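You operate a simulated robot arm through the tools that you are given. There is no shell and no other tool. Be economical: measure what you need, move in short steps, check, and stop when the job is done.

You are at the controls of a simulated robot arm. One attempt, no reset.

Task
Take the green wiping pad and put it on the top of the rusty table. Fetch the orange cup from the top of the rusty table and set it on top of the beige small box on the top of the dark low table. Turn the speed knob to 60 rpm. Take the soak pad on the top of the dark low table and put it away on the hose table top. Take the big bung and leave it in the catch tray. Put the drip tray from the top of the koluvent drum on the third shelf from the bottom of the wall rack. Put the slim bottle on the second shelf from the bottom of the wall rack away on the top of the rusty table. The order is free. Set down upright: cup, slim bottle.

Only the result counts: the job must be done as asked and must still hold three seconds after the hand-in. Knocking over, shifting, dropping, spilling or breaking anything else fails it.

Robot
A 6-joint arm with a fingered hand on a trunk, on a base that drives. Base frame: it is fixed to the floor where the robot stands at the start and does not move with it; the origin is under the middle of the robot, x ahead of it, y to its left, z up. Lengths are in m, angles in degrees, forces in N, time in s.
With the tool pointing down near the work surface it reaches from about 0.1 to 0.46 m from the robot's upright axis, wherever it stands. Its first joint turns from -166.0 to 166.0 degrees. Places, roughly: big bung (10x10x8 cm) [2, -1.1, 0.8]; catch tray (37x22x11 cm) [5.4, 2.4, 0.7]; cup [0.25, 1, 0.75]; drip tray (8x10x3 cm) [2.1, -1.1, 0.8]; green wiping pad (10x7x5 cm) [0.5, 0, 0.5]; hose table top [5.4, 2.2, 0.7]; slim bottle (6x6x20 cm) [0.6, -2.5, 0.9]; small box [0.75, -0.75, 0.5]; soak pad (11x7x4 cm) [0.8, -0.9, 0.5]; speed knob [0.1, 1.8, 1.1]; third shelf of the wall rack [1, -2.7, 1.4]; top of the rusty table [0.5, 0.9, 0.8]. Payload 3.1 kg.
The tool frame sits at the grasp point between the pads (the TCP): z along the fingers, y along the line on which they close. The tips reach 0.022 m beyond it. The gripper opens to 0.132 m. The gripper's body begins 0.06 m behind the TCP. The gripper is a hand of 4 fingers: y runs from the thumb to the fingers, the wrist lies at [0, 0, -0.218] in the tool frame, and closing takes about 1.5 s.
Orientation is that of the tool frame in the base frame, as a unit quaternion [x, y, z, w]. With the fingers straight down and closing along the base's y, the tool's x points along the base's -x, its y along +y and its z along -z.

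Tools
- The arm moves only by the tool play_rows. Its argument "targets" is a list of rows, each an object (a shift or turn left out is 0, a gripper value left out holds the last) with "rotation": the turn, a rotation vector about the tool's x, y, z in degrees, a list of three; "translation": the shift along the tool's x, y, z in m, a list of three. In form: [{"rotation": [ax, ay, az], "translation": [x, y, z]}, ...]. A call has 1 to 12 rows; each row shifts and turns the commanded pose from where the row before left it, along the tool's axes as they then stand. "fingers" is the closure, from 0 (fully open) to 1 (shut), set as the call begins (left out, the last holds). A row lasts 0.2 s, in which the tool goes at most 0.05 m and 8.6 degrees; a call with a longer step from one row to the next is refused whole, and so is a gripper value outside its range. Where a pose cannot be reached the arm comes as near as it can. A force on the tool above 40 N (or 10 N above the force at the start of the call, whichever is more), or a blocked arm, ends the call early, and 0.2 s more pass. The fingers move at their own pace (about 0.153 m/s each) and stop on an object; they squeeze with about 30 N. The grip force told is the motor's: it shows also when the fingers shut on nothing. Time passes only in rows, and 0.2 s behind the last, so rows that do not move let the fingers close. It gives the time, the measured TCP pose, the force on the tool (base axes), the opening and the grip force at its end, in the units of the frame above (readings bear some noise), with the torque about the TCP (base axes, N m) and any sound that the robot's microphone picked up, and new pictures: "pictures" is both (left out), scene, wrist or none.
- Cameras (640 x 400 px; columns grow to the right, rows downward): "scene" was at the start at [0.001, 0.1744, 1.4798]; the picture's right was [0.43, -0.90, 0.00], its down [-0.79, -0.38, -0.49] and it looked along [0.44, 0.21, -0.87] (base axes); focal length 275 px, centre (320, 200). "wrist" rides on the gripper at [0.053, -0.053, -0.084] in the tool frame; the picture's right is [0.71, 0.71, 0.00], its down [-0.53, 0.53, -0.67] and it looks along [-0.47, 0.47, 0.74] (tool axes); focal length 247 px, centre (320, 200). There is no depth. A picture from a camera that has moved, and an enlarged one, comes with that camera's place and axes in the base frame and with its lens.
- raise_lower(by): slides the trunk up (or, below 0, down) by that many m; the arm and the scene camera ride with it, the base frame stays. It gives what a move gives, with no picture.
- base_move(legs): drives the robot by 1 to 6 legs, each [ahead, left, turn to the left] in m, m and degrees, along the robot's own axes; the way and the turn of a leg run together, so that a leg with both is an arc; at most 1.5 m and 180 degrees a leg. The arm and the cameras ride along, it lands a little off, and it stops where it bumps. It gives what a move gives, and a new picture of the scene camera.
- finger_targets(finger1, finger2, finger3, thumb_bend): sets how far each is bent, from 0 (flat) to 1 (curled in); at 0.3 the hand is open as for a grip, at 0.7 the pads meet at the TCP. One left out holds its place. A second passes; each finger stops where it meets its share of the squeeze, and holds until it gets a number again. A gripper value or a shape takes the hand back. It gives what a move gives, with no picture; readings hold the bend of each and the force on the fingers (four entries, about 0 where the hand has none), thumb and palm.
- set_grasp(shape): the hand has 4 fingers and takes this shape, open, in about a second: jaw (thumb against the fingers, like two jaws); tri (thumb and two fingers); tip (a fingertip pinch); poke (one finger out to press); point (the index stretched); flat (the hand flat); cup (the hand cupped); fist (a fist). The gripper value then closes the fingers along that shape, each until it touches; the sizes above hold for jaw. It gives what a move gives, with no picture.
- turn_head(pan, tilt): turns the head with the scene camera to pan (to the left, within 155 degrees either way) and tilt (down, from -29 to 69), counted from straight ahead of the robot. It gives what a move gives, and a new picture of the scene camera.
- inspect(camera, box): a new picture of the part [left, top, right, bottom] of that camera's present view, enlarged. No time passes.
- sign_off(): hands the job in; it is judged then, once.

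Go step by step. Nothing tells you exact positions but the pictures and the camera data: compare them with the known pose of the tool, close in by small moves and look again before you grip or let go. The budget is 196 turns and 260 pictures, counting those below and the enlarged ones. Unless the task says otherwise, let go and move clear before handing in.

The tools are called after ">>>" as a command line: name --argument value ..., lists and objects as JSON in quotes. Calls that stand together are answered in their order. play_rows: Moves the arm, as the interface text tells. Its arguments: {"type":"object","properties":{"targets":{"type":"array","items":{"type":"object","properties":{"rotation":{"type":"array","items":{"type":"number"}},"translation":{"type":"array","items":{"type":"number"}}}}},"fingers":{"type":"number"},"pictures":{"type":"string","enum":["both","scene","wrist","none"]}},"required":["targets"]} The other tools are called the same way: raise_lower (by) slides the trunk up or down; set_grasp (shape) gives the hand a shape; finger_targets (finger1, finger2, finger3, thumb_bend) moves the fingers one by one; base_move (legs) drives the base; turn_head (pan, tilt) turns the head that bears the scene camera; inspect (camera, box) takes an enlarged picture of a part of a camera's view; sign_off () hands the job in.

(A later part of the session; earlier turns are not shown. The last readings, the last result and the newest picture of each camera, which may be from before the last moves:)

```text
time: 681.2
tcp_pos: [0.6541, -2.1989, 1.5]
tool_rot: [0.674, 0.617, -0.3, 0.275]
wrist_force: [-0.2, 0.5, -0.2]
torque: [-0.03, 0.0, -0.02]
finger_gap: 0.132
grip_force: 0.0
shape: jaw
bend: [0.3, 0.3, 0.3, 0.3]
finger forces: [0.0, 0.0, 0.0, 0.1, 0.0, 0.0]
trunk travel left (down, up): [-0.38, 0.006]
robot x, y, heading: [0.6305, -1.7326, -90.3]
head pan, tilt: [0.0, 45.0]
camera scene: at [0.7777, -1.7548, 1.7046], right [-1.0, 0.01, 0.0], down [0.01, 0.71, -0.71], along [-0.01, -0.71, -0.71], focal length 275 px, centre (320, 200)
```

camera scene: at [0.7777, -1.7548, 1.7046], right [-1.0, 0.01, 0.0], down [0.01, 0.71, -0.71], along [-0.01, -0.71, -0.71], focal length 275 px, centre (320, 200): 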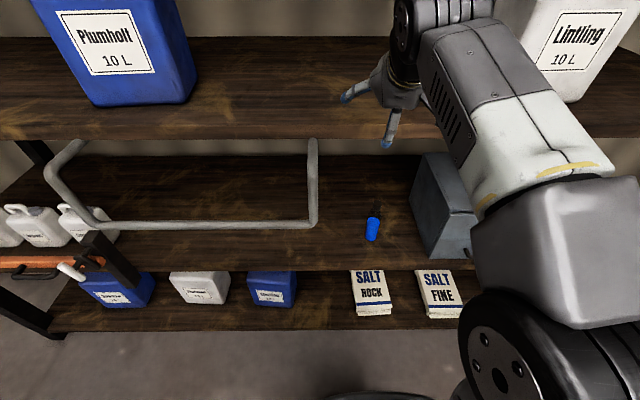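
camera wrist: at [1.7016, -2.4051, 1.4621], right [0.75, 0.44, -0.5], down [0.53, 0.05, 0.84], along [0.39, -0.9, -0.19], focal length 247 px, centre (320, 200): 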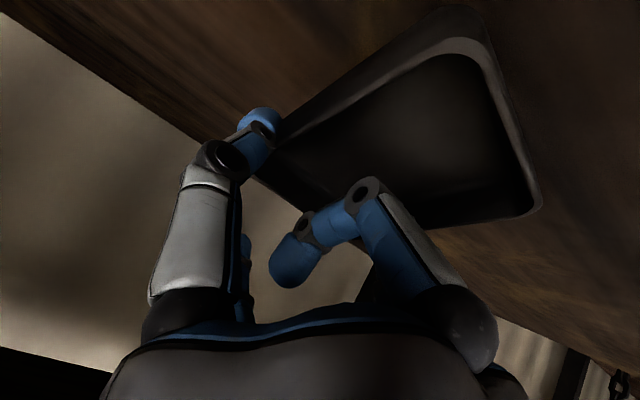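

The bottle stands at (0.567, −2.425) on the second shelf (z≈0.8–1.0). I lower the trunk, bring the tool horizontal, lower it and roll it 45° so two fingers go on each side of the bottle.

>>> raise_lower --by -0.28

>>> play_rows --targets '[{"rotation": [0, -8.4, 0]}, {"rotation": [0, -8.4, 0]}, {"rotation": [0, -8.4, 0]}, {"rotation": [0, -8.4, 0]}, {"rotation": [0, -8.2, 0]}, {"translation": [0.04, 0, 0]}, {"translation": [0.04, 0, 0]}, {"translation": [0.04, 0, 0]}, {"translation": [0.04, 0, 0]}, {"translation": [0.04, 0, 0]}, {"translation": [0.04, 0, 0]}]' --pictures "none"

>>> play_rows --targets '[{"rotation": [0, 0, 7.5]}, {"rotation": [0, 0, 7.5]}, {"rotation": [0, 0, 7.5]}, {"rotation": [0, 0, 7.5]}, {"rotation": [0, 0, 7.5]}, {"rotation": [0, 0, 7.5]}]' --pictures "both"

```text
time: 684.0
tcp_pos: [0.6561, -2.2014, 1.2205]
tool_rot: [0.674, 0.617, -0.301, 0.275]
wrist_force: [0.2, -0.3, 0.7]
torque: [0.0, -0.01, 0.01]
finger_gap: 0.1319
grip_force: 0.0
shape: jaw
bend: [0.3, 0.3, 0.3, 0.3]
finger forces: [0.0, 0.0, 0.0, 0.0, 0.0, 0.0]
trunk travel left (down, up): [-0.1, 0.286]
robot x, y, heading: [0.6319, -1.7324, -90.6]
head pan, tilt: [0.0, 45.0]
```

```text
time: 686.4
tcp_pos: [0.6552, -2.1987, 0.9788]
tool_rot: [0.522, 0.478, -0.521, 0.477]
wrist_force: [0.5, 0.4, -0.1]
torque: [0.01, 0.0, 0.01]
finger_gap: 0.1319
grip_force: 0.1
shape: jaw
bend: [0.3, 0.3, 0.3, 0.3]
finger forces: [0.1, 0.0, 0.0, 0.1, 0.0, 0.0]
trunk travel left (down, up): [-0.1, 0.286]
robot x, y, heading: [0.6264, -1.733, -90.8]
head pan, tilt: [0.0, 45.0]
```

```text
time: 687.8
tcp_pos: [0.6547, -2.1986, 0.9793]
tool_rot: [0.666, 0.242, -0.298, 0.64]
wrist_force: [-0.3, -0.1, -0.1]
torque: [-0.01, 0.02, -0.02]
finger_gap: 0.1319
grip_force: 0.2
shape: jaw
bend: [0.3, 0.3, 0.3, 0.3]
finger forces: [0.1, 0.0, 0.0, 0.1, 0.0, 0.0]
trunk travel left (down, up): [-0.1, 0.286]
robot x, y, heading: [0.6296, -1.7314, -90.6]
head pan, tilt: [0.0, 45.0]
camera scene: at [0.7776, -1.7548, 1.4246], right [-1.0, 0.01, 0.0], down [0.01, 0.71, -0.71], along [-0.01, -0.71, -0.71], focal length 275 px, centre (320, 200)
camera wrist: at [0.6621, -2.1142, 0.9055], right [1.0, -0.09, 0.0], down [0.06, 0.66, 0.75], along [-0.07, -0.74, 0.67], focal length 247 px, centre (320, 200)
```

scene: 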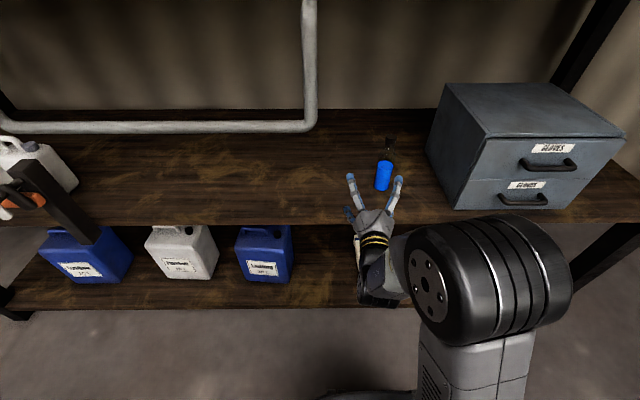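
wrist: 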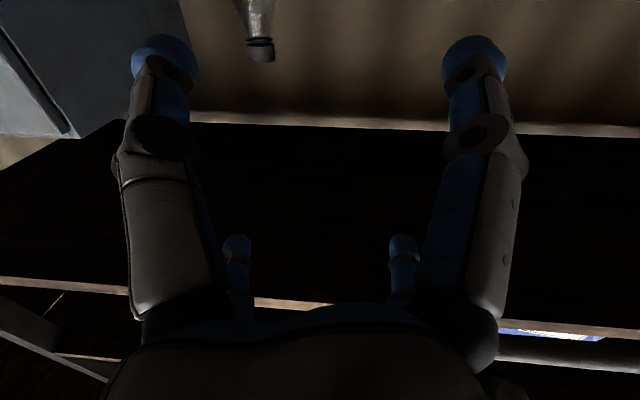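

I lower to z≈0.885, shift 9 cm sideways and check alignment before moving in.

>>> raise_lower --by -0.094

>>> base_move --legs '[[0.08, -0.086, 0]]'

>>> play_rows --targets '[{}]' --pictures "wrist"

```text
time: 689.1
tcp_pos: [0.653, -2.1985, 0.885]
tool_rot: [0.666, 0.242, -0.298, 0.64]
wrist_force: [0.8, -0.5, 0.7]
torque: [0.0, 0.01, 0.01]
finger_gap: 0.1318
grip_force: 0.1
shape: jaw
bend: [0.3, 0.3, 0.3, 0.3]
finger forces: [0.0, 0.0, 0.1, 0.0, 0.0, 0.0]
trunk travel left (down, up): [-0.006, 0.38]
robot x, y, heading: [0.6285, -1.7314, -90.7]
head pan, tilt: [0.0, 45.0]
```

```text
time: 690.4
tcp_pos: [0.5678, -2.2782, 0.8865]
tool_rot: [0.666, 0.243, -0.298, 0.64]
wrist_force: [0.1, 0.1, 0.3]
torque: [-0.01, 0.01, 0.02]
finger_gap: 0.1318
grip_force: 0.1
shape: jaw
bend: [0.3, 0.3, 0.3, 0.3]
finger forces: [0.1, 0.0, 0.0, 0.1, 0.1, 0.1]
trunk travel left (down, up): [-0.006, 0.38]
robot x, y, heading: [0.5425, -1.8063, -90.4]
head pan, tilt: [0.0, 45.0]
camera scene: at [0.6904, -1.8347, 1.331], right [-1.0, 0.01, 0.0], down [0.01, 0.71, -0.71], along [-0.01, -0.71, -0.71], focal length 275 px, centre (320, 200)
```

scene: 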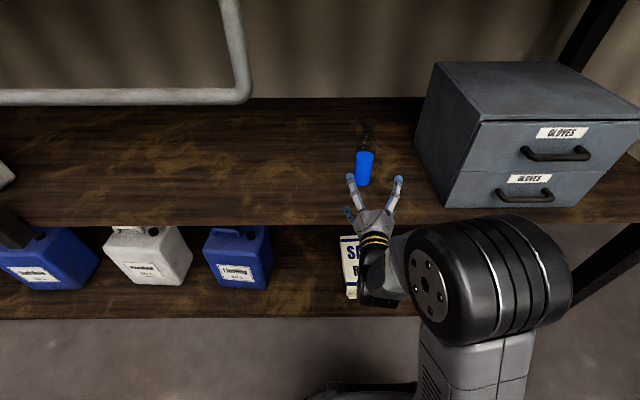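

```text
time: 690.8
tcp_pos: [0.5673, -2.278, 0.8862]
tool_rot: [0.665, 0.242, -0.297, 0.64]
wrist_force: [0.6, 0.1, -0.9]
torque: [0.01, -0.02, 0.01]
finger_gap: 0.1322
grip_force: 0.0
shape: jaw
bend: [0.3, 0.3, 0.3, 0.3]
finger forces: [0.0, 0.0, 0.1, 0.0, 0.0, 0.1]
trunk travel left (down, up): [-0.006, 0.38]
robot x, y, heading: [0.5434, -1.8064, -90.3]
head pan, tilt: [0.0, 45.0]
camera wrist: at [0.5754, -2.1936, 0.8117], right [1.0, -0.09, 0.0], down [0.06, 0.66, 0.75], along [-0.06, -0.74, 0.67], focal length 247 px, centre (320, 200)
```

wrist: 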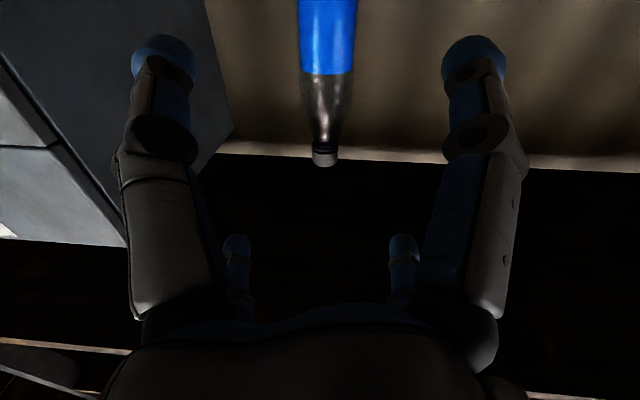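

The bottle is well aligned (x≈0.563). I lower 2 cm, pre-close to ~10 cm, and advance most of the way.

>>> play_rows --targets '[{"translation": [0.0141, -0.0141, 0]}, {}, {}]' --fingers 0.24 --pictures "none"

>>> base_move --legs '[[0.085, -0.003, 0]]'

>>> play_rows --targets '[{}]' --pictures "wrist"

```text
time: 691.5
tcp_pos: [0.5681, -2.2788, 0.8674]
tool_rot: [0.665, 0.243, -0.298, 0.64]
wrist_force: [0.2, 0.9, -0.3]
torque: [0.03, 0.04, -0.02]
finger_gap: 0.1006
grip_force: 0.1
shape: jaw
bend: [0.26, 0.26, 0.26, 0.54]
finger forces: [0.0, 0.1, 0.0, 0.0, 0.0, 0.0]
trunk travel left (down, up): [-0.006, 0.38]
robot x, y, heading: [0.5443, -1.8117, -90.4]
head pan, tilt: [0.0, 45.0]
```

```text
time: 692.6
tcp_pos: [0.5644, -2.3644, 0.866]
tool_rot: [0.666, 0.243, -0.298, 0.639]
wrist_force: [-0.5, -0.4, -1.1]
torque: [-0.02, 0.0, -0.01]
finger_gap: 0.1004
grip_force: 0.1
shape: jaw
bend: [0.26, 0.26, 0.26, 0.54]
finger forces: [0.1, 0.0, 0.0, 0.1, 0.1, 0.0]
trunk travel left (down, up): [-0.006, 0.38]
robot x, y, heading: [0.536, -1.895, -90.3]
head pan, tilt: [0.0, 45.0]
camera scene: at [0.6872, -1.9206, 1.3309], right [-1.0, 0.01, 0.0], down [0.01, 0.71, -0.71], along [-0.01, -0.71, -0.71], focal length 275 px, centre (320, 200)
```

scene: 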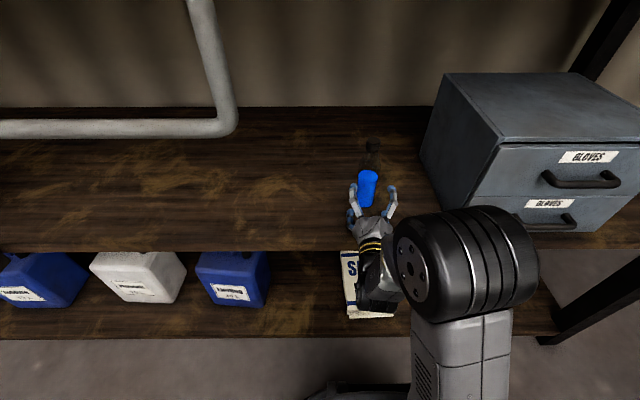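

```text
time: 693.0
tcp_pos: [0.5646, -2.3633, 0.8659]
tool_rot: [0.666, 0.242, -0.298, 0.64]
wrist_force: [0.3, -0.2, -1.1]
torque: [-0.04, 0.01, 0.0]
finger_gap: 0.1005
grip_force: 0.0
shape: jaw
bend: [0.26, 0.26, 0.26, 0.54]
finger forces: [0.0, 0.0, 0.1, 0.0, 0.0, 0.1]
trunk travel left (down, up): [-0.006, 0.38]
robot x, y, heading: [0.5376, -1.8913, -90.3]
head pan, tilt: [0.0, 45.0]
camera wrist: at [0.5721, -2.2792, 0.7918], right [1.0, -0.09, 0.0], down [0.06, 0.66, 0.75], along [-0.06, -0.74, 0.67], focal length 247 px, centre (320, 200)
```

wrist: 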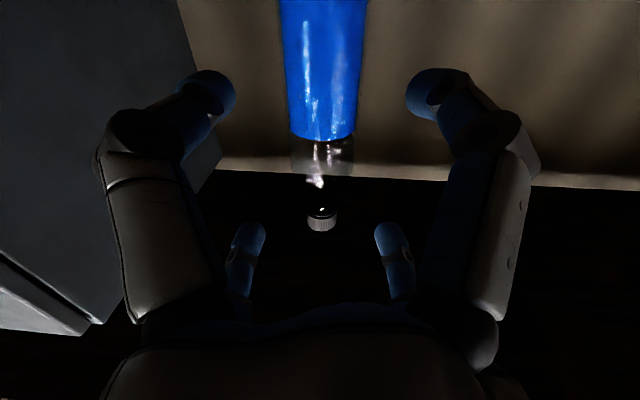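

>>> base_move --legs '[[0.055, 0, 0]]'

>>> inspect --camera "scene" --box '[300, 110, 440, 250]'

>>> inspect --camera "wrist" --box '[0, 0, 640, 400]'

```text
time: 694.0
tcp_pos: [0.5644, -2.4061, 0.8638]
tool_rot: [0.667, 0.244, -0.296, 0.639]
wrist_force: [-0.6, 1.3, 0.8]
torque: [0.21, 0.03, 0.05]
finger_gap: 0.1006
grip_force: 0.1
shape: jaw
bend: [0.26, 0.26, 0.26, 0.54]
finger forces: [0.1, 0.0, 0.1, 0.1, 0.0, 0.0]
trunk travel left (down, up): [-0.006, 0.38]
robot x, y, heading: [0.5349, -1.9374, -90.3]
head pan, tilt: [0.0, 45.0]
stopped in leg 1: the force on the tool passed its limit at 318 N (the readings are from after the stop); the commanded pose is now the measured one
camera scene: at [0.6869, -1.9637, 1.3309], right [-1.0, 0.01, 0.0], down [0.01, 0.71, -0.71], along [-0.01, -0.71, -0.71], focal length 275 px, centre (320, 200)
```

scene: 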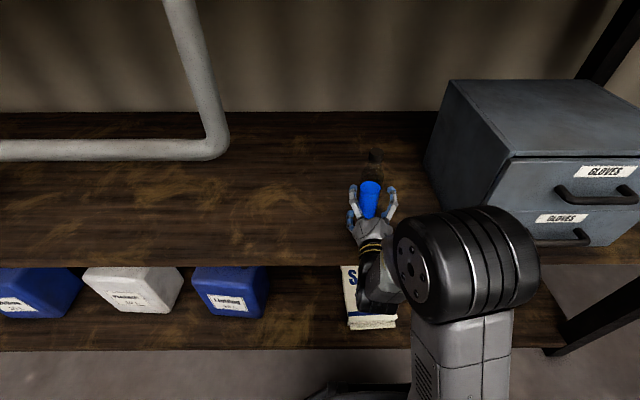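

```text
2.86 times, centred on (370, 180) of scene
camera zoom: at [0.6869, -1.9637, 1.3309], right [-1.0, 0.01, 0.0], down [0.01, 0.71, -0.71], along [-0.01, -0.71, -0.71], focal length 786 px, centre (177, 257)
```

zoom: 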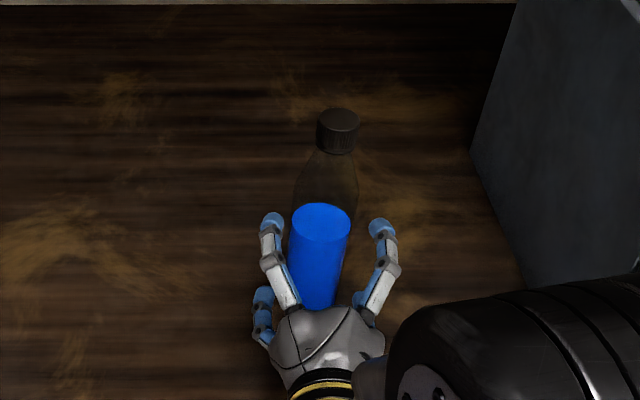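

```text
1.00 times, centred on (320, 200) of wrist (not enlarged: the box is as wide or as high as the picture)
camera zoom: at [0.572, -2.3204, 0.7908], right [1.0, -0.08, 0.0], down [0.06, 0.66, 0.75], along [-0.06, -0.75, 0.66], focal length 247 px, centre (320, 200)
```

zoom: 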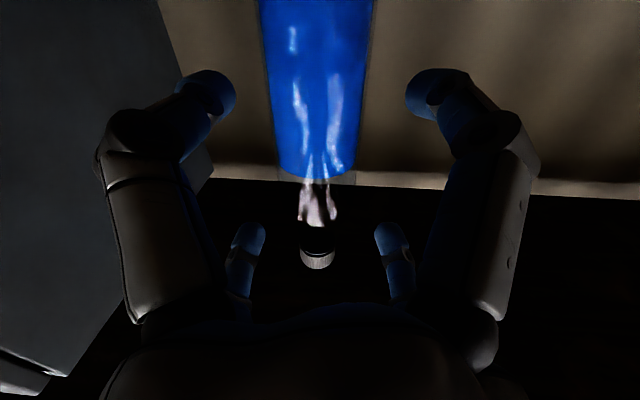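

The hand's underside hit the shelf's front edge. I back out 5 cm, raise 3.5 cm, check, and go in again.

>>> base_move --legs '[[-0.05, 0, 0]]'

>>> raise_lower --by 0.038

>>> inspect --camera "scene" --box '[270, 100, 470, 260]'

```text
time: 694.9
tcp_pos: [0.5649, -2.3561, 0.8652]
tool_rot: [0.667, 0.245, -0.297, 0.638]
wrist_force: [0.3, -0.3, -0.1]
torque: [0.0, -0.01, -0.01]
finger_gap: 0.1006
grip_force: 0.1
shape: jaw
bend: [0.26, 0.26, 0.26, 0.54]
finger forces: [0.0, 0.1, 0.1, 0.1, 0.1, 0.0]
trunk travel left (down, up): [-0.006, 0.38]
robot x, y, heading: [0.5375, -1.8874, -90.6]
head pan, tilt: [0.0, 45.0]
camera scene: at [0.6873, -1.9132, 1.3309], right [-1.0, 0.01, 0.0], down [0.01, 0.71, -0.71], along [-0.01, -0.71, -0.71], focal length 275 px, centre (320, 200)
```

scene: 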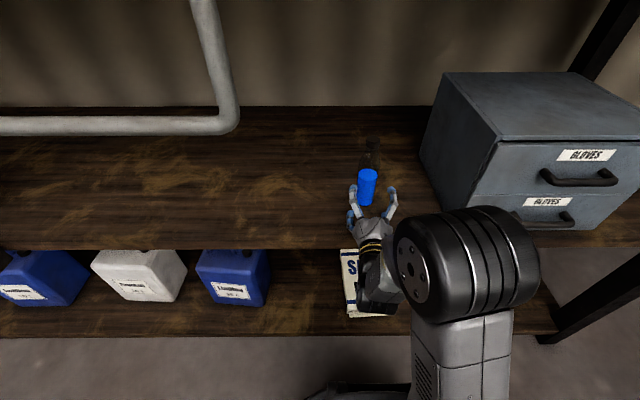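

```text
time: 695.8
tcp_pos: [0.5643, -2.3564, 0.902]
tool_rot: [0.668, 0.244, -0.297, 0.637]
wrist_force: [-0.8, 1.2, 0.2]
torque: [-0.03, -0.01, -0.01]
finger_gap: 0.1004
grip_force: 0.0
shape: jaw
bend: [0.26, 0.26, 0.26, 0.54]
finger forces: [0.1, 0.1, 0.1, 0.1, 0.0, 0.0]
trunk travel left (down, up): [-0.044, 0.342]
robot x, y, heading: [0.5379, -1.8874, -90.4]
head pan, tilt: [0.0, 45.0]
```

```text
2.50 times, centred on (370, 180) of scene
camera zoom: at [0.6874, -1.9141, 1.368], right [-1.0, 0.01, 0.0], down [0.01, 0.71, -0.71], along [-0.01, -0.71, -0.71], focal length 688 px, centre (195, 250)
```

zoom: 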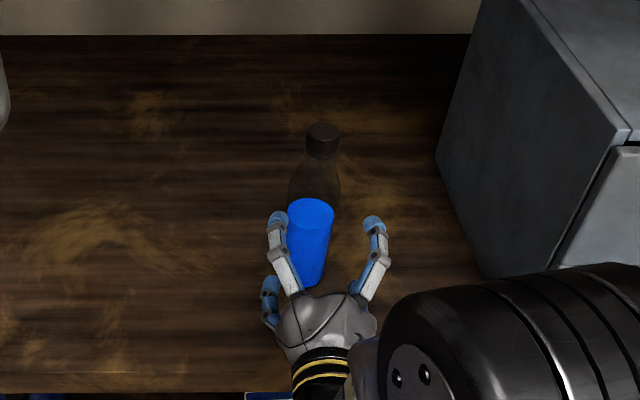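

>>> base_move --legs '[[0.07, 0, 0]]'

>>> inspect --camera "scene" --box '[300, 110, 440, 250]'

>>> inspect --camera "wrist" --box '[0, 0, 640, 400]'

```text
time: 696.8
tcp_pos: [0.5639, -2.4285, 0.9003]
tool_rot: [0.667, 0.245, -0.296, 0.638]
wrist_force: [-0.2, -0.5, 0.5]
torque: [0.01, 0.0, 0.02]
finger_gap: 0.1005
grip_force: 0.1
shape: jaw
bend: [0.26, 0.26, 0.26, 0.54]
finger forces: [0.1, 0.0, 0.0, 0.0, 0.0, 0.1]
trunk travel left (down, up): [-0.044, 0.342]
robot x, y, heading: [0.536, -1.9628, -90.6]
head pan, tilt: [0.0, 45.0]
camera scene: at [0.6868, -1.9855, 1.3679], right [-1.0, 0.01, 0.0], down [0.01, 0.71, -0.71], along [-0.01, -0.71, -0.71], focal length 275 px, centre (320, 200)
```

scene: 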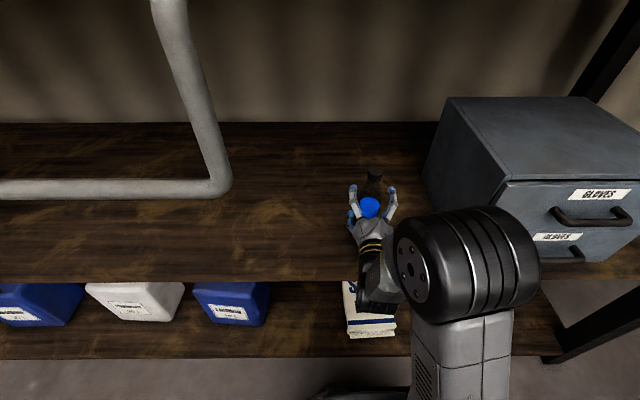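

```text
2.86 times, centred on (370, 180) of scene
camera zoom: at [0.6868, -1.9855, 1.3679], right [-1.0, 0.01, 0.0], down [0.01, 0.71, -0.71], along [-0.01, -0.71, -0.71], focal length 786 px, centre (177, 257)
```

zoom: 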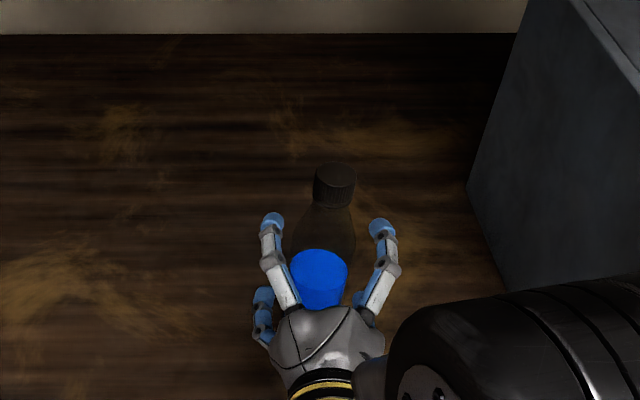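

```text
1.00 times, centred on (320, 200) of wrist (not enlarged: the box is as wide or as high as the picture)
camera zoom: at [0.5717, -2.3415, 0.8274], right [1.0, -0.09, 0.0], down [0.06, 0.66, 0.75], along [-0.06, -0.75, 0.66], focal length 247 px, centre (320, 200)
```

zoom: 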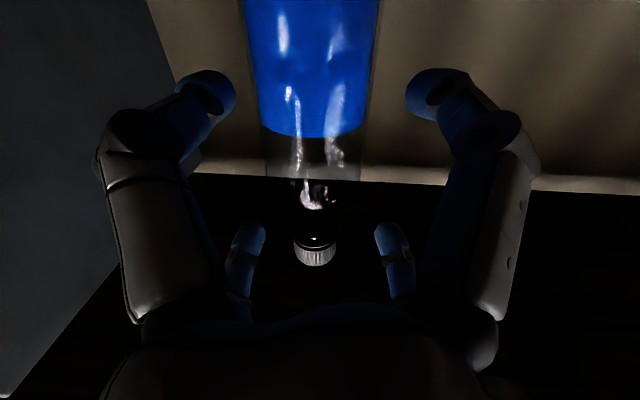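

Fingers straddle the bottle; its axis is about 3 cm ahead of the TCP. I advance 2.5 cm more and close.

>>> base_move --legs '[[0.026, -0.004, 0]]'

>>> play_rows --targets '[{}, {}, {}, {}, {}, {}]' --fingers 1 --pictures "wrist"

>>> inspect --camera "scene" --box '[300, 110, 440, 270]'

```text
time: 697.6
tcp_pos: [0.5596, -2.4536, 0.9013]
tool_rot: [0.668, 0.245, -0.298, 0.637]
wrist_force: [-0.2, -0.5, 0.2]
torque: [0.0, 0.0, 0.0]
finger_gap: 0.1005
grip_force: 0.0
shape: jaw
bend: [0.26, 0.26, 0.26, 0.54]
finger forces: [0.1, 0.0, 0.0, 0.0, 0.1, 0.0]
trunk travel left (down, up): [-0.044, 0.342]
robot x, y, heading: [0.5319, -1.9899, -90.2]
head pan, tilt: [0.0, 45.0]
camera scene: at [0.6824, -2.0116, 1.3679], right [-1.0, 0.01, 0.0], down [0.01, 0.71, -0.71], along [-0.01, -0.71, -0.71], focal length 275 px, centre (320, 200)
```

scene: 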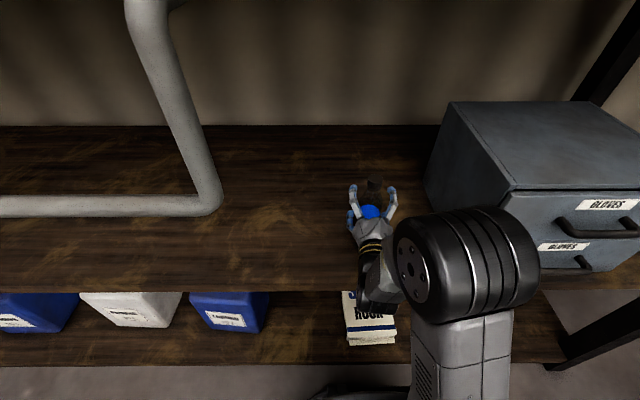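

```text
time: 699.0
tcp_pos: [0.5594, -2.4525, 0.9015]
tool_rot: [0.667, 0.244, -0.297, 0.638]
wrist_force: [-0.4, -2.0, 5.7]
torque: [-0.11, 0.04, 0.03]
finger_gap: 0.0664
grip_force: 30.1
shape: jaw
bend: [0.37, 0.4, 0.38, 0.68]
finger forces: [27.0, 28.4, 28.5, 0.0, 28.2, 0.0]
trunk travel left (down, up): [-0.044, 0.342]
robot x, y, heading: [0.5365, -1.9845, -90.2]
head pan, tilt: [0.0, 45.0]
camera wrist: at [0.5676, -2.3671, 0.8282], right [1.0, -0.09, 0.0], down [0.06, 0.66, 0.75], along [-0.06, -0.75, 0.66], focal length 247 px, centre (320, 200)
```

wrist: 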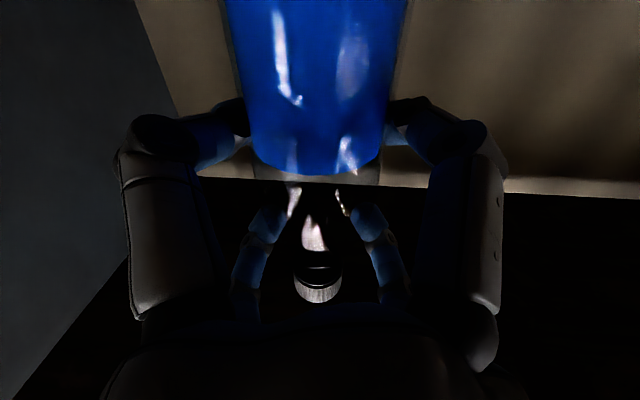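

```text
2.50 times, centred on (370, 190) of scene
camera zoom: at [0.6825, -2.0101, 1.368], right [-1.0, 0.01, 0.0], down [0.01, 0.71, -0.71], along [-0.01, -0.71, -0.71], focal length 688 px, centre (195, 225)
```

zoom: 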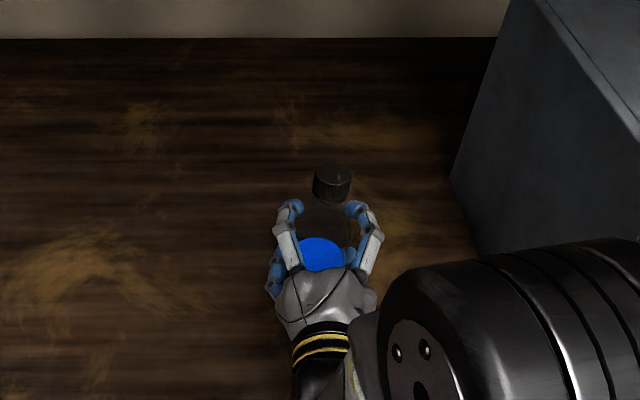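

The bottle is gripped by all four fingers. I lift 4 cm and back out.

>>> raise_lower --by 0.04

>>> base_move --legs '[[-0.3, 0, 0]]'

>>> inspect --camera "scene" --box '[280, 130, 460, 290]'

```text
time: 699.8
tcp_pos: [0.559, -2.4526, 0.9414]
tool_rot: [0.668, 0.244, -0.297, 0.637]
wrist_force: [-0.6, 0.5, -2.8]
torque: [0.02, 0.01, -0.01]
finger_gap: 0.0664
grip_force: 30.1
shape: jaw
bend: [0.37, 0.4, 0.38, 0.68]
finger forces: [25.1, 28.4, 28.8, 0.1, 26.3, 0.0]
trunk travel left (down, up): [-0.084, 0.302]
robot x, y, heading: [0.5367, -1.9828, -90.5]
head pan, tilt: [0.0, 45.0]
```

```text
time: 701.9
tcp_pos: [0.5612, -2.153, 0.9423]
tool_rot: [0.668, 0.244, -0.298, 0.637]
wrist_force: [0.3, -0.4, -2.4]
torque: [0.01, 0.0, 0.02]
finger_gap: 0.0665
grip_force: 29.9
shape: jaw
bend: [0.37, 0.4, 0.38, 0.68]
finger forces: [25.0, 28.5, 28.9, 0.0, 26.3, 0.1]
trunk travel left (down, up): [-0.084, 0.302]
robot x, y, heading: [0.5378, -1.6858, -90.2]
head pan, tilt: [0.0, 45.0]
camera scene: at [0.6851, -1.7105, 1.4084], right [-1.0, 0.01, 0.0], down [0.01, 0.71, -0.71], along [-0.01, -0.71, -0.71], focal length 275 px, centre (320, 200)
```

scene: 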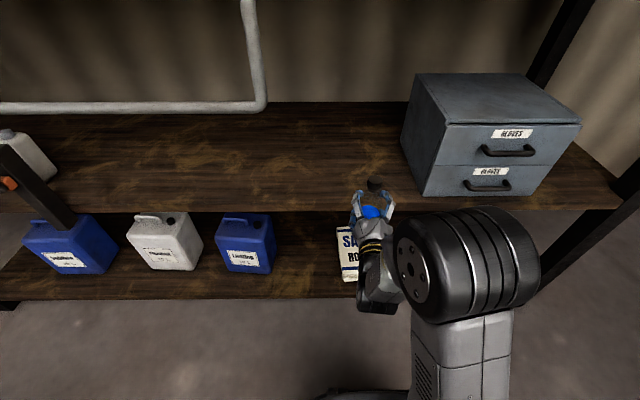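

```text
2.50 times, centred on (370, 210) of scene
camera zoom: at [0.6851, -1.7105, 1.4084], right [-1.0, 0.01, 0.0], down [0.01, 0.71, -0.71], along [-0.01, -0.71, -0.71], focal length 688 px, centre (195, 175)
```

zoom: 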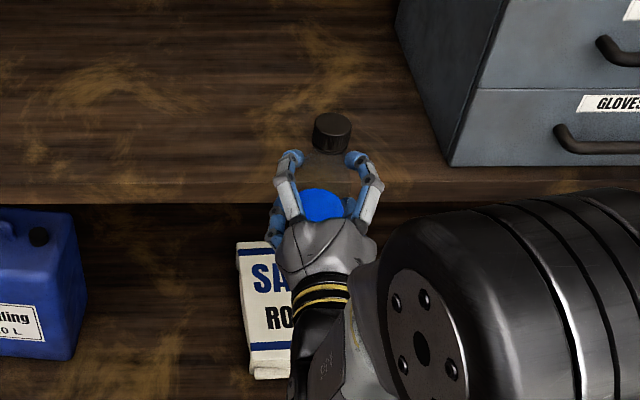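

The bottle is out and upright. I'll bring it to the rusty table's free NE corner via the west/north route.

>>> base_move --legs '[[0, -0.65, 0], [0, 0, 180], [1.48, 0.2, 0], [1.4, 0.25, 0], [1.3, 0.35, 0], [0.55, 0, 0]]'

>>> base_move --legs '[[0, 0, -90], [1.5, 0, 0], [0.97, 0, 0], [0, 0, -90], [0.8, 0, 0]]'

```text
time: 735.6
tcp_pos: [-1.0214, 3.4979, 0.9427]
tool_rot: [-0.256, 0.664, 0.642, 0.287]
wrist_force: [0.5, 0.1, -2.6]
torque: [0.04, 0.0, 0.02]
finger_gap: 0.0656
grip_force: 30.3
shape: jaw
bend: [0.37, 0.41, 0.38, 0.67]
finger forces: [26.2, 29.0, 29.4, 0.1, 27.1, 0.0]
trunk travel left (down, up): [-0.084, 0.302]
robot x, y, heading: [-0.9785, 3.0299, 91.6]
head pan, tilt: [0.0, 45.0]
camera scene: at [-1.1252, 3.0491, 1.4083], right [1.0, 0.03, 0.0], down [0.02, -0.71, -0.71], along [-0.02, 0.71, -0.71], focal length 275 px, centre (320, 200)
```

scene: 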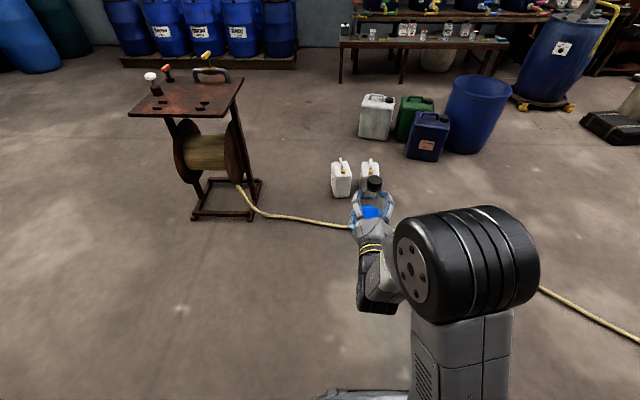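

```text
time: 759.2
tcp_pos: [1.5627, 1.8612, 0.9416]
tool_rot: [0.663, 0.257, -0.285, 0.643]
wrist_force: [-0.3, 0.1, -2.4]
torque: [-0.01, 0.0, 0.0]
finger_gap: 0.0649
grip_force: 30.0
shape: jaw
bend: [0.37, 0.41, 0.39, 0.67]
finger forces: [26.9, 28.9, 29.8, 0.0, 27.8, 0.0]
trunk travel left (down, up): [-0.084, 0.302]
robot x, y, heading: [1.5201, 2.3251, -88.2]
head pan, tilt: [0.0, 45.0]
camera scene: at [1.6687, 2.3079, 1.4083], right [-1.0, -0.03, 0.0], down [-0.02, 0.71, -0.71], along [0.02, -0.71, -0.71], focal length 275 px, centre (320, 200)
```

scene: 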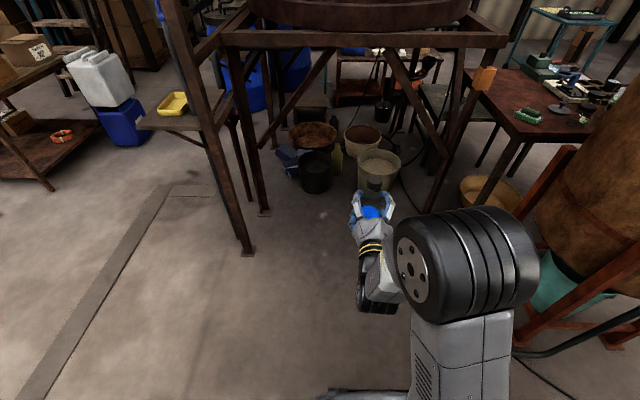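

I get into position east of the table's NE corner, turn to face west, and check before approaching.

>>> raise_lower --by 0.06

>>> base_move --legs '[[0.55, 0.13, 0], [0, 0, -91.8], [0, 0.4, 0]]'

>>> turn_head --pan 0 --tilt 40

```text
time: 760.2
tcp_pos: [1.5636, 1.8617, 1.0027]
tool_rot: [0.663, 0.258, -0.285, 0.643]
wrist_force: [0.6, 0.4, -2.6]
torque: [0.02, -0.01, 0.03]
finger_gap: 0.0649
grip_force: 30.2
shape: jaw
bend: [0.37, 0.41, 0.39, 0.67]
finger forces: [26.9, 29.1, 29.7, 0.0, 27.7, 0.0]
trunk travel left (down, up): [-0.144, 0.242]
robot x, y, heading: [1.5207, 2.3293, -88.2]
head pan, tilt: [0.0, 45.0]
```

```text
time: 769.3
tcp_pos: [1.2054, 1.343, 1.0018]
tool_rot: [-0.649, 0.291, 0.658, -0.247]
wrist_force: [-1.2, 0.0, -1.6]
torque: [0.02, 0.0, -0.02]
finger_gap: 0.0647
grip_force: 30.5
shape: jaw
bend: [0.37, 0.41, 0.39, 0.67]
finger forces: [27.2, 29.1, 29.8, 0.0, 28.0, 0.0]
trunk travel left (down, up): [-0.144, 0.242]
robot x, y, heading: [1.6692, 1.3783, -179.4]
head pan, tilt: [0.0, 45.0]
camera scene: at [1.653, 1.2293, 1.469], right [-0.01, 1.0, 0.0], down [0.71, 0.01, -0.71], along [-0.71, -0.01, -0.71], focal length 275 px, centre (320, 200)
```

scene: 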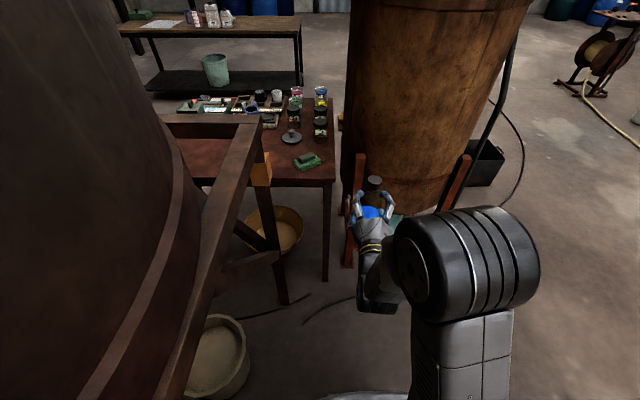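

```text
time: 770.0
tcp_pos: [1.206, 1.3436, 1.0023]
tool_rot: [-0.649, 0.292, 0.658, -0.248]
wrist_force: [0.1, -0.6, -1.8]
torque: [-0.01, -0.05, 0.0]
finger_gap: 0.0645
grip_force: 29.7
shape: jaw
bend: [0.37, 0.41, 0.39, 0.67]
finger forces: [27.1, 29.0, 29.8, 0.1, 28.0, 0.0]
trunk travel left (down, up): [-0.144, 0.242]
robot x, y, heading: [1.6701, 1.381, -179.1]
head pan, tilt: [0.0, 40.0]
camera scene: at [1.6493, 1.2303, 1.4763], right [-0.01, 1.0, 0.0], down [0.64, 0.01, -0.77], along [-0.77, -0.01, -0.64], focal length 275 px, centre (320, 200)
```

scene: 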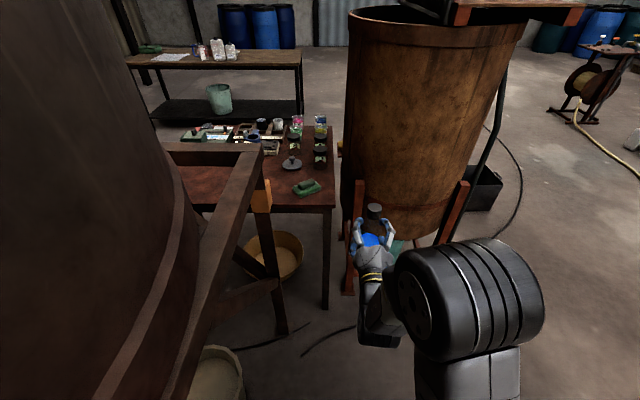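

>>> inspect --camera "scene" --box '[190, 90, 400, 260]'

```text
2.35 times, centred on (295, 175) of scene
camera zoom: at [1.6493, 1.2303, 1.4763], right [-0.01, 1.0, 0.0], down [0.64, 0.01, -0.77], along [-0.77, -0.01, -0.64], focal length 648 px, centre (379, 259)
```

zoom: 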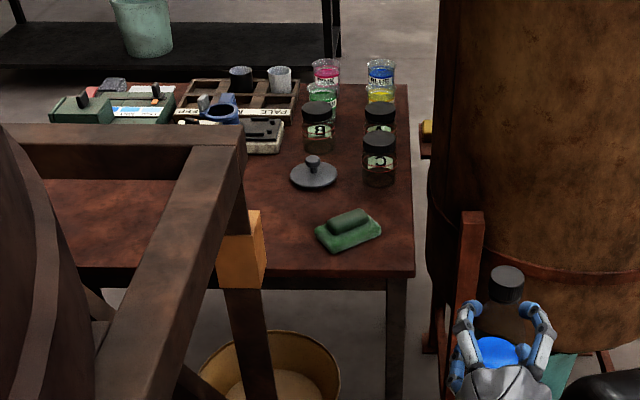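

Measured free spot for the bottle: about (0.71, 1.225), between jar and pad. To keep the hand from passing over the pad I yaw the tool 30° so it comes from the north-east.

>>> play_rows --targets '[{"rotation": [-4.25, 4.24, 0]}, {"rotation": [-4.25, 4.24, 0]}, {"rotation": [-4.25, 4.24, 0]}, {"rotation": [-4.25, 4.24, 0]}, {"rotation": [-4.25, 4.24, 0]}]' --pictures "none"

```text
time: 771.2
tcp_pos: [1.287, 1.1398, 1.0174]
tool_rot: [0.701, -0.12, -0.574, 0.406]
wrist_force: [0.4, -0.1, -3.3]
torque: [-0.02, 0.0, 0.04]
finger_gap: 0.0641
grip_force: 30.5
shape: jaw
bend: [0.37, 0.41, 0.39, 0.67]
finger forces: [27.3, 29.1, 29.9, 0.1, 28.1, 0.0]
out of reach, approached as far as the arm can: row 1, 2, 3, 4, 5
trunk travel left (down, up): [-0.144, 0.242]
robot x, y, heading: [1.6717, 1.3788, -179.2]
head pan, tilt: [0.0, 40.0]
```

The tool must stay nearly radial to the arm. I adjust the arm to reach (−0.49, −0.195) from the robot, then drive in along y≈1.42.

>>> play_rows --targets '[{"rotation": [2.83, -2.83, 0]}, {"translation": [-0.0203, -0.0198, 0.0252]}, {"translation": [-0.0203, -0.0198, 0.0252]}, {"translation": [-0.0203, -0.0198, 0.0252]}, {"rotation": [2.83, -2.83, 0]}]' --pictures "scene"

```text
time: 772.4
tcp_pos: [1.2206, 1.1326, 1.0238]
tool_rot: [0.692, -0.165, -0.598, 0.37]
wrist_force: [-0.3, 0.6, -1.7]
torque: [0.02, 0.01, -0.02]
finger_gap: 0.0638
grip_force: 30.1
shape: jaw
bend: [0.37, 0.41, 0.39, 0.67]
finger forces: [27.1, 28.9, 29.6, 0.1, 27.8, 0.0]
out of reach, approached as far as the arm can: row 2, 3, 4
trunk travel left (down, up): [-0.144, 0.242]
robot x, y, heading: [1.6726, 1.379, -179.3]
head pan, tilt: [0.0, 40.0]
camera scene: at [1.6497, 1.2298, 1.4763], right [-0.01, 1.0, 0.0], down [0.64, 0.01, -0.77], along [-0.77, -0.01, -0.64], focal length 275 px, centre (320, 200)
```

scene: 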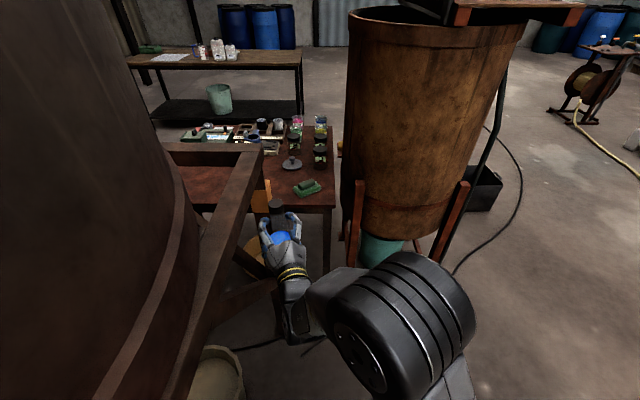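

>>> play_rows --targets '[{"translation": [0, 0, 0.016]}, {"translation": [0, 0, 0.016]}]' --pictures "none"

```text
time: 773.0
tcp_pos: [1.1907, 1.1232, 1.0239]
tool_rot: [0.692, -0.164, -0.598, 0.37]
wrist_force: [0.6, -0.2, -0.9]
torque: [0.02, -0.02, -0.01]
finger_gap: 0.0641
grip_force: 29.6
shape: jaw
bend: [0.37, 0.41, 0.39, 0.67]
finger forces: [27.0, 28.8, 29.5, 0.0, 27.8, 0.0]
trunk travel left (down, up): [-0.144, 0.242]
robot x, y, heading: [1.6685, 1.3779, -179.0]
head pan, tilt: [0.0, 40.0]
```

>>> base_move --legs '[[0, -0.113, 0], [0.34, 0, 0]]'

>>> inspect --camera "scene" --box '[160, 100, 400, 300]'

```text
time: 776.0
tcp_pos: [0.8431, 1.2314, 1.0241]
tool_rot: [0.692, -0.165, -0.598, 0.369]
wrist_force: [-1.1, 0.8, -3.4]
torque: [0.02, -0.03, -0.02]
finger_gap: 0.0641
grip_force: 29.6
shape: jaw
bend: [0.37, 0.41, 0.39, 0.67]
finger forces: [27.1, 28.8, 29.6, 0.1, 28.0, 0.0]
trunk travel left (down, up): [-0.144, 0.242]
robot x, y, heading: [1.3277, 1.4831, -179.3]
head pan, tilt: [0.0, 40.0]
camera scene: at [1.3023, 1.3384, 1.4763], right [-0.01, 1.0, 0.0], down [0.64, 0.01, -0.77], along [-0.77, -0.01, -0.64], focal length 275 px, centre (320, 200)
```

scene: 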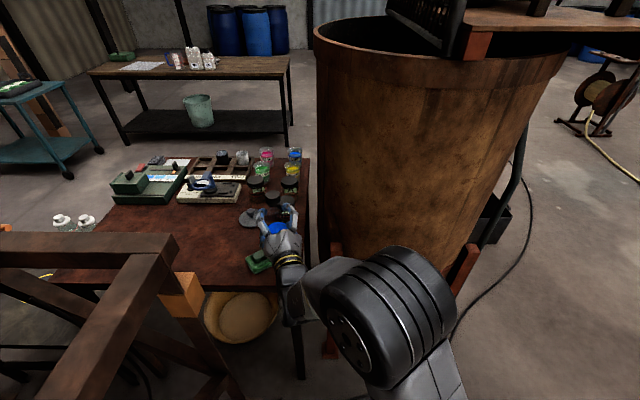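

```text
2.00 times, centred on (280, 200) of scene
camera zoom: at [1.3023, 1.3384, 1.4763], right [-0.01, 1.0, 0.0], down [0.64, 0.01, -0.77], along [-0.77, -0.01, -0.64], focal length 550 px, centre (400, 200)
```

zoom: 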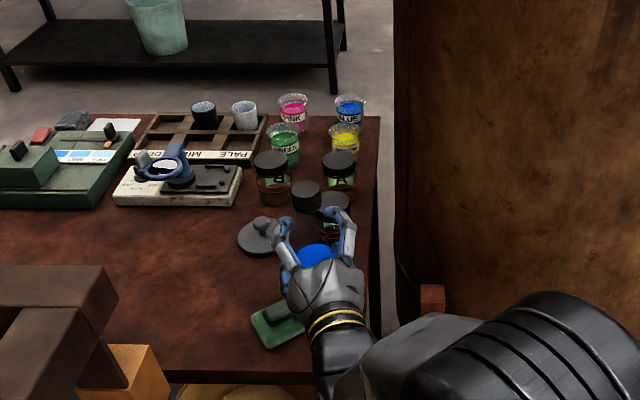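

The path is clear; target (0.70, 1.22) has ~5 cm clearance to jar and pad. I move in the last 14 cm.

>>> base_move --legs '[[0.138, 0.01, 0]]'

>>> inspect --camera "scene" --box '[160, 120, 400, 340]'

>>> inspect --camera "wrist" --box '[0, 0, 640, 400]'

```text
time: 777.4
tcp_pos: [0.7049, 1.22, 1.0234]
tool_rot: [0.692, -0.166, -0.598, 0.368]
wrist_force: [-0.9, -0.8, -3.4]
torque: [0.0, 0.02, 0.01]
finger_gap: 0.0641
grip_force: 30.0
shape: jaw
bend: [0.37, 0.41, 0.39, 0.67]
finger forces: [27.2, 28.9, 29.6, 0.0, 27.8, 0.0]
trunk travel left (down, up): [-0.144, 0.242]
robot x, y, heading: [1.1846, 1.4743, -179.2]
head pan, tilt: [0.0, 40.0]
camera scene: at [1.1634, 1.3263, 1.4762], right [-0.01, 1.0, 0.0], down [0.64, 0.01, -0.77], along [-0.77, -0.01, -0.64], focal length 275 px, centre (320, 200)
```

scene: 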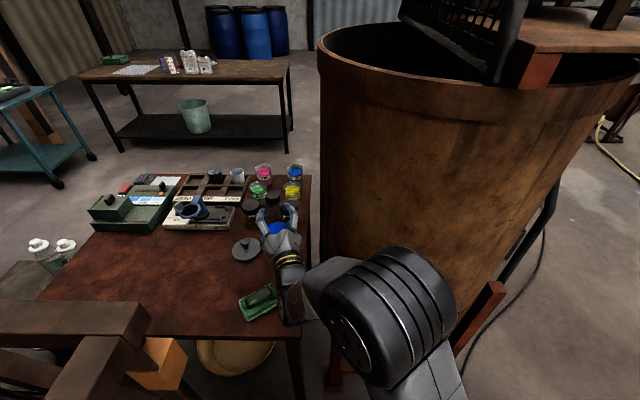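

```text
1.82 times, centred on (280, 230) of scene
camera zoom: at [1.1634, 1.3263, 1.4762], right [-0.01, 1.0, 0.0], down [0.64, 0.01, -0.77], along [-0.77, -0.01, -0.64], focal length 500 px, centre (393, 146)
```

zoom: 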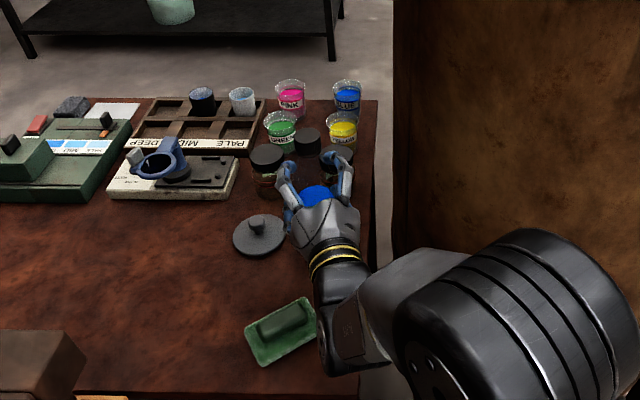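

```text
1.00 times, centred on (320, 200) of wrist (not enlarged: the box is as wide or as high as the picture)
camera zoom: at [0.7856, 1.2479, 0.9498], right [0.31, -0.95, 0.0], down [0.63, 0.21, 0.75], along [-0.71, -0.24, 0.66], focal length 247 px, centre (320, 200)
```

zoom: 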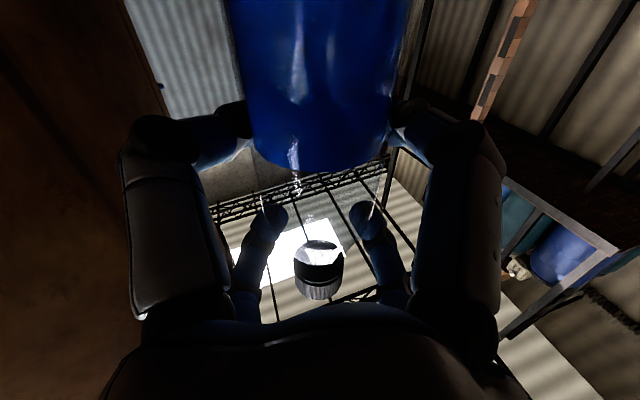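

Now I lower the bottle with the trunk until it touches.

>>> raise_lower --by -0.085

>>> inspect --camera "scene" --box '[200, 160, 400, 340]'

```text
time: 778.6
tcp_pos: [0.7059, 1.2204, 0.9383]
tool_rot: [0.692, -0.165, -0.598, 0.369]
wrist_force: [0.3, 0.3, -3.6]
torque: [-0.01, -0.01, -0.01]
finger_gap: 0.0639
grip_force: 29.6
shape: jaw
bend: [0.37, 0.41, 0.39, 0.67]
finger forces: [27.0, 28.9, 29.6, 0.0, 27.8, 0.1]
trunk travel left (down, up): [-0.059, 0.327]
robot x, y, heading: [1.1866, 1.4768, -179.2]
head pan, tilt: [0.0, 40.0]
```

```text
2.22 times, centred on (300, 250) of scene
camera zoom: at [1.1653, 1.3266, 1.3901], right [-0.01, 1.0, 0.0], down [0.64, 0.01, -0.77], along [-0.77, -0.01, -0.64], focal length 612 px, centre (364, 89)
```

zoom: 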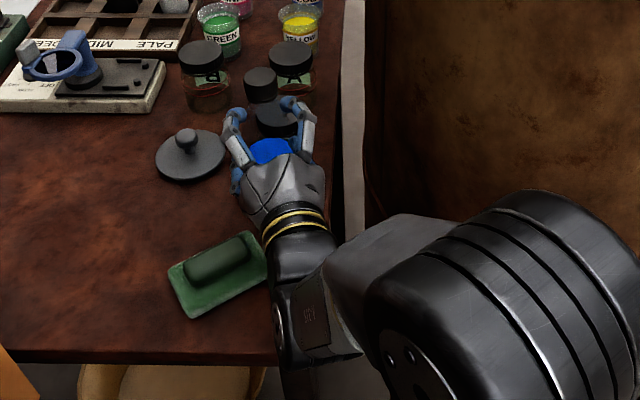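

The nearest jar is at (0.616, 1.215); I shift back 1 cm for more clearance, then lower in small steps.

>>> base_move --legs '[[-0.012, 0, 0]]'

>>> raise_lower --by -0.015

>>> raise_lower --by -0.01

```text
time: 779.3
tcp_pos: [0.7189, 1.2211, 0.9382]
tool_rot: [0.691, -0.164, -0.599, 0.37]
wrist_force: [-0.4, -0.4, -2.2]
torque: [-0.03, -0.01, -0.01]
finger_gap: 0.0643
grip_force: 30.1
shape: jaw
bend: [0.37, 0.41, 0.39, 0.67]
finger forces: [27.1, 28.9, 29.7, 0.0, 27.8, 0.0]
trunk travel left (down, up): [-0.059, 0.327]
robot x, y, heading: [1.197, 1.4783, -179.2]
head pan, tilt: [0.0, 40.0]
camera scene: at [1.1783, 1.3267, 1.3902], right [-0.01, 1.0, 0.0], down [0.64, 0.01, -0.77], along [-0.77, -0.01, -0.64], focal length 275 px, centre (320, 200)
```

scene: 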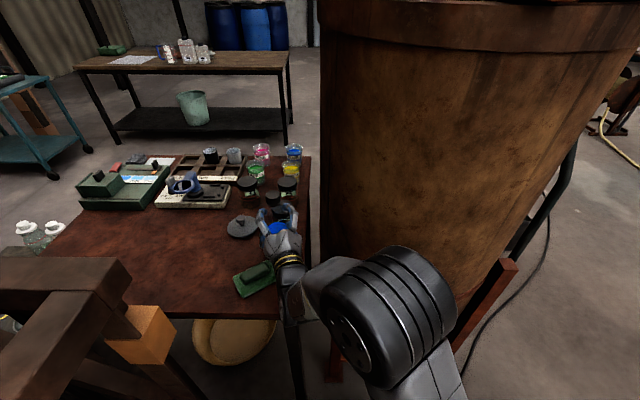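

```text
time: 780.0
tcp_pos: [0.7175, 1.2213, 0.9249]
tool_rot: [0.69, -0.164, -0.599, 0.371]
wrist_force: [0.2, 0.0, 5.3]
torque: [0.05, 0.15, -0.05]
finger_gap: 0.064
grip_force: 29.6
shape: jaw
bend: [0.37, 0.41, 0.39, 0.67]
finger forces: [28.8, 29.3, 29.5, 0.0, 30.3, 0.1]
trunk travel left (down, up): [-0.044, 0.342]
robot x, y, heading: [1.1967, 1.4792, -179.1]
head pan, tilt: [0.0, 40.0]
```

```text
time: 780.6
tcp_pos: [0.7166, 1.2193, 0.9235]
tool_rot: [0.681, -0.163, -0.607, 0.376]
wrist_force: [2.8, 0.9, 12.5]
torque: [0.33, 0.04, -0.07]
finger_gap: 0.0638
grip_force: 29.6
shape: jaw
bend: [0.38, 0.41, 0.39, 0.66]
finger forces: [30.7, 30.5, 29.4, 0.0, 34.3, 0.0]
trunk travel left (down, up): [-0.034, 0.352]
robot x, y, heading: [1.1957, 1.4772, -179.2]
head pan, tilt: [0.0, 40.0]
stopped: the force on the tool passed its limit at 41 N (the readings are from after the stop); the commanded pose is now the measured one
```

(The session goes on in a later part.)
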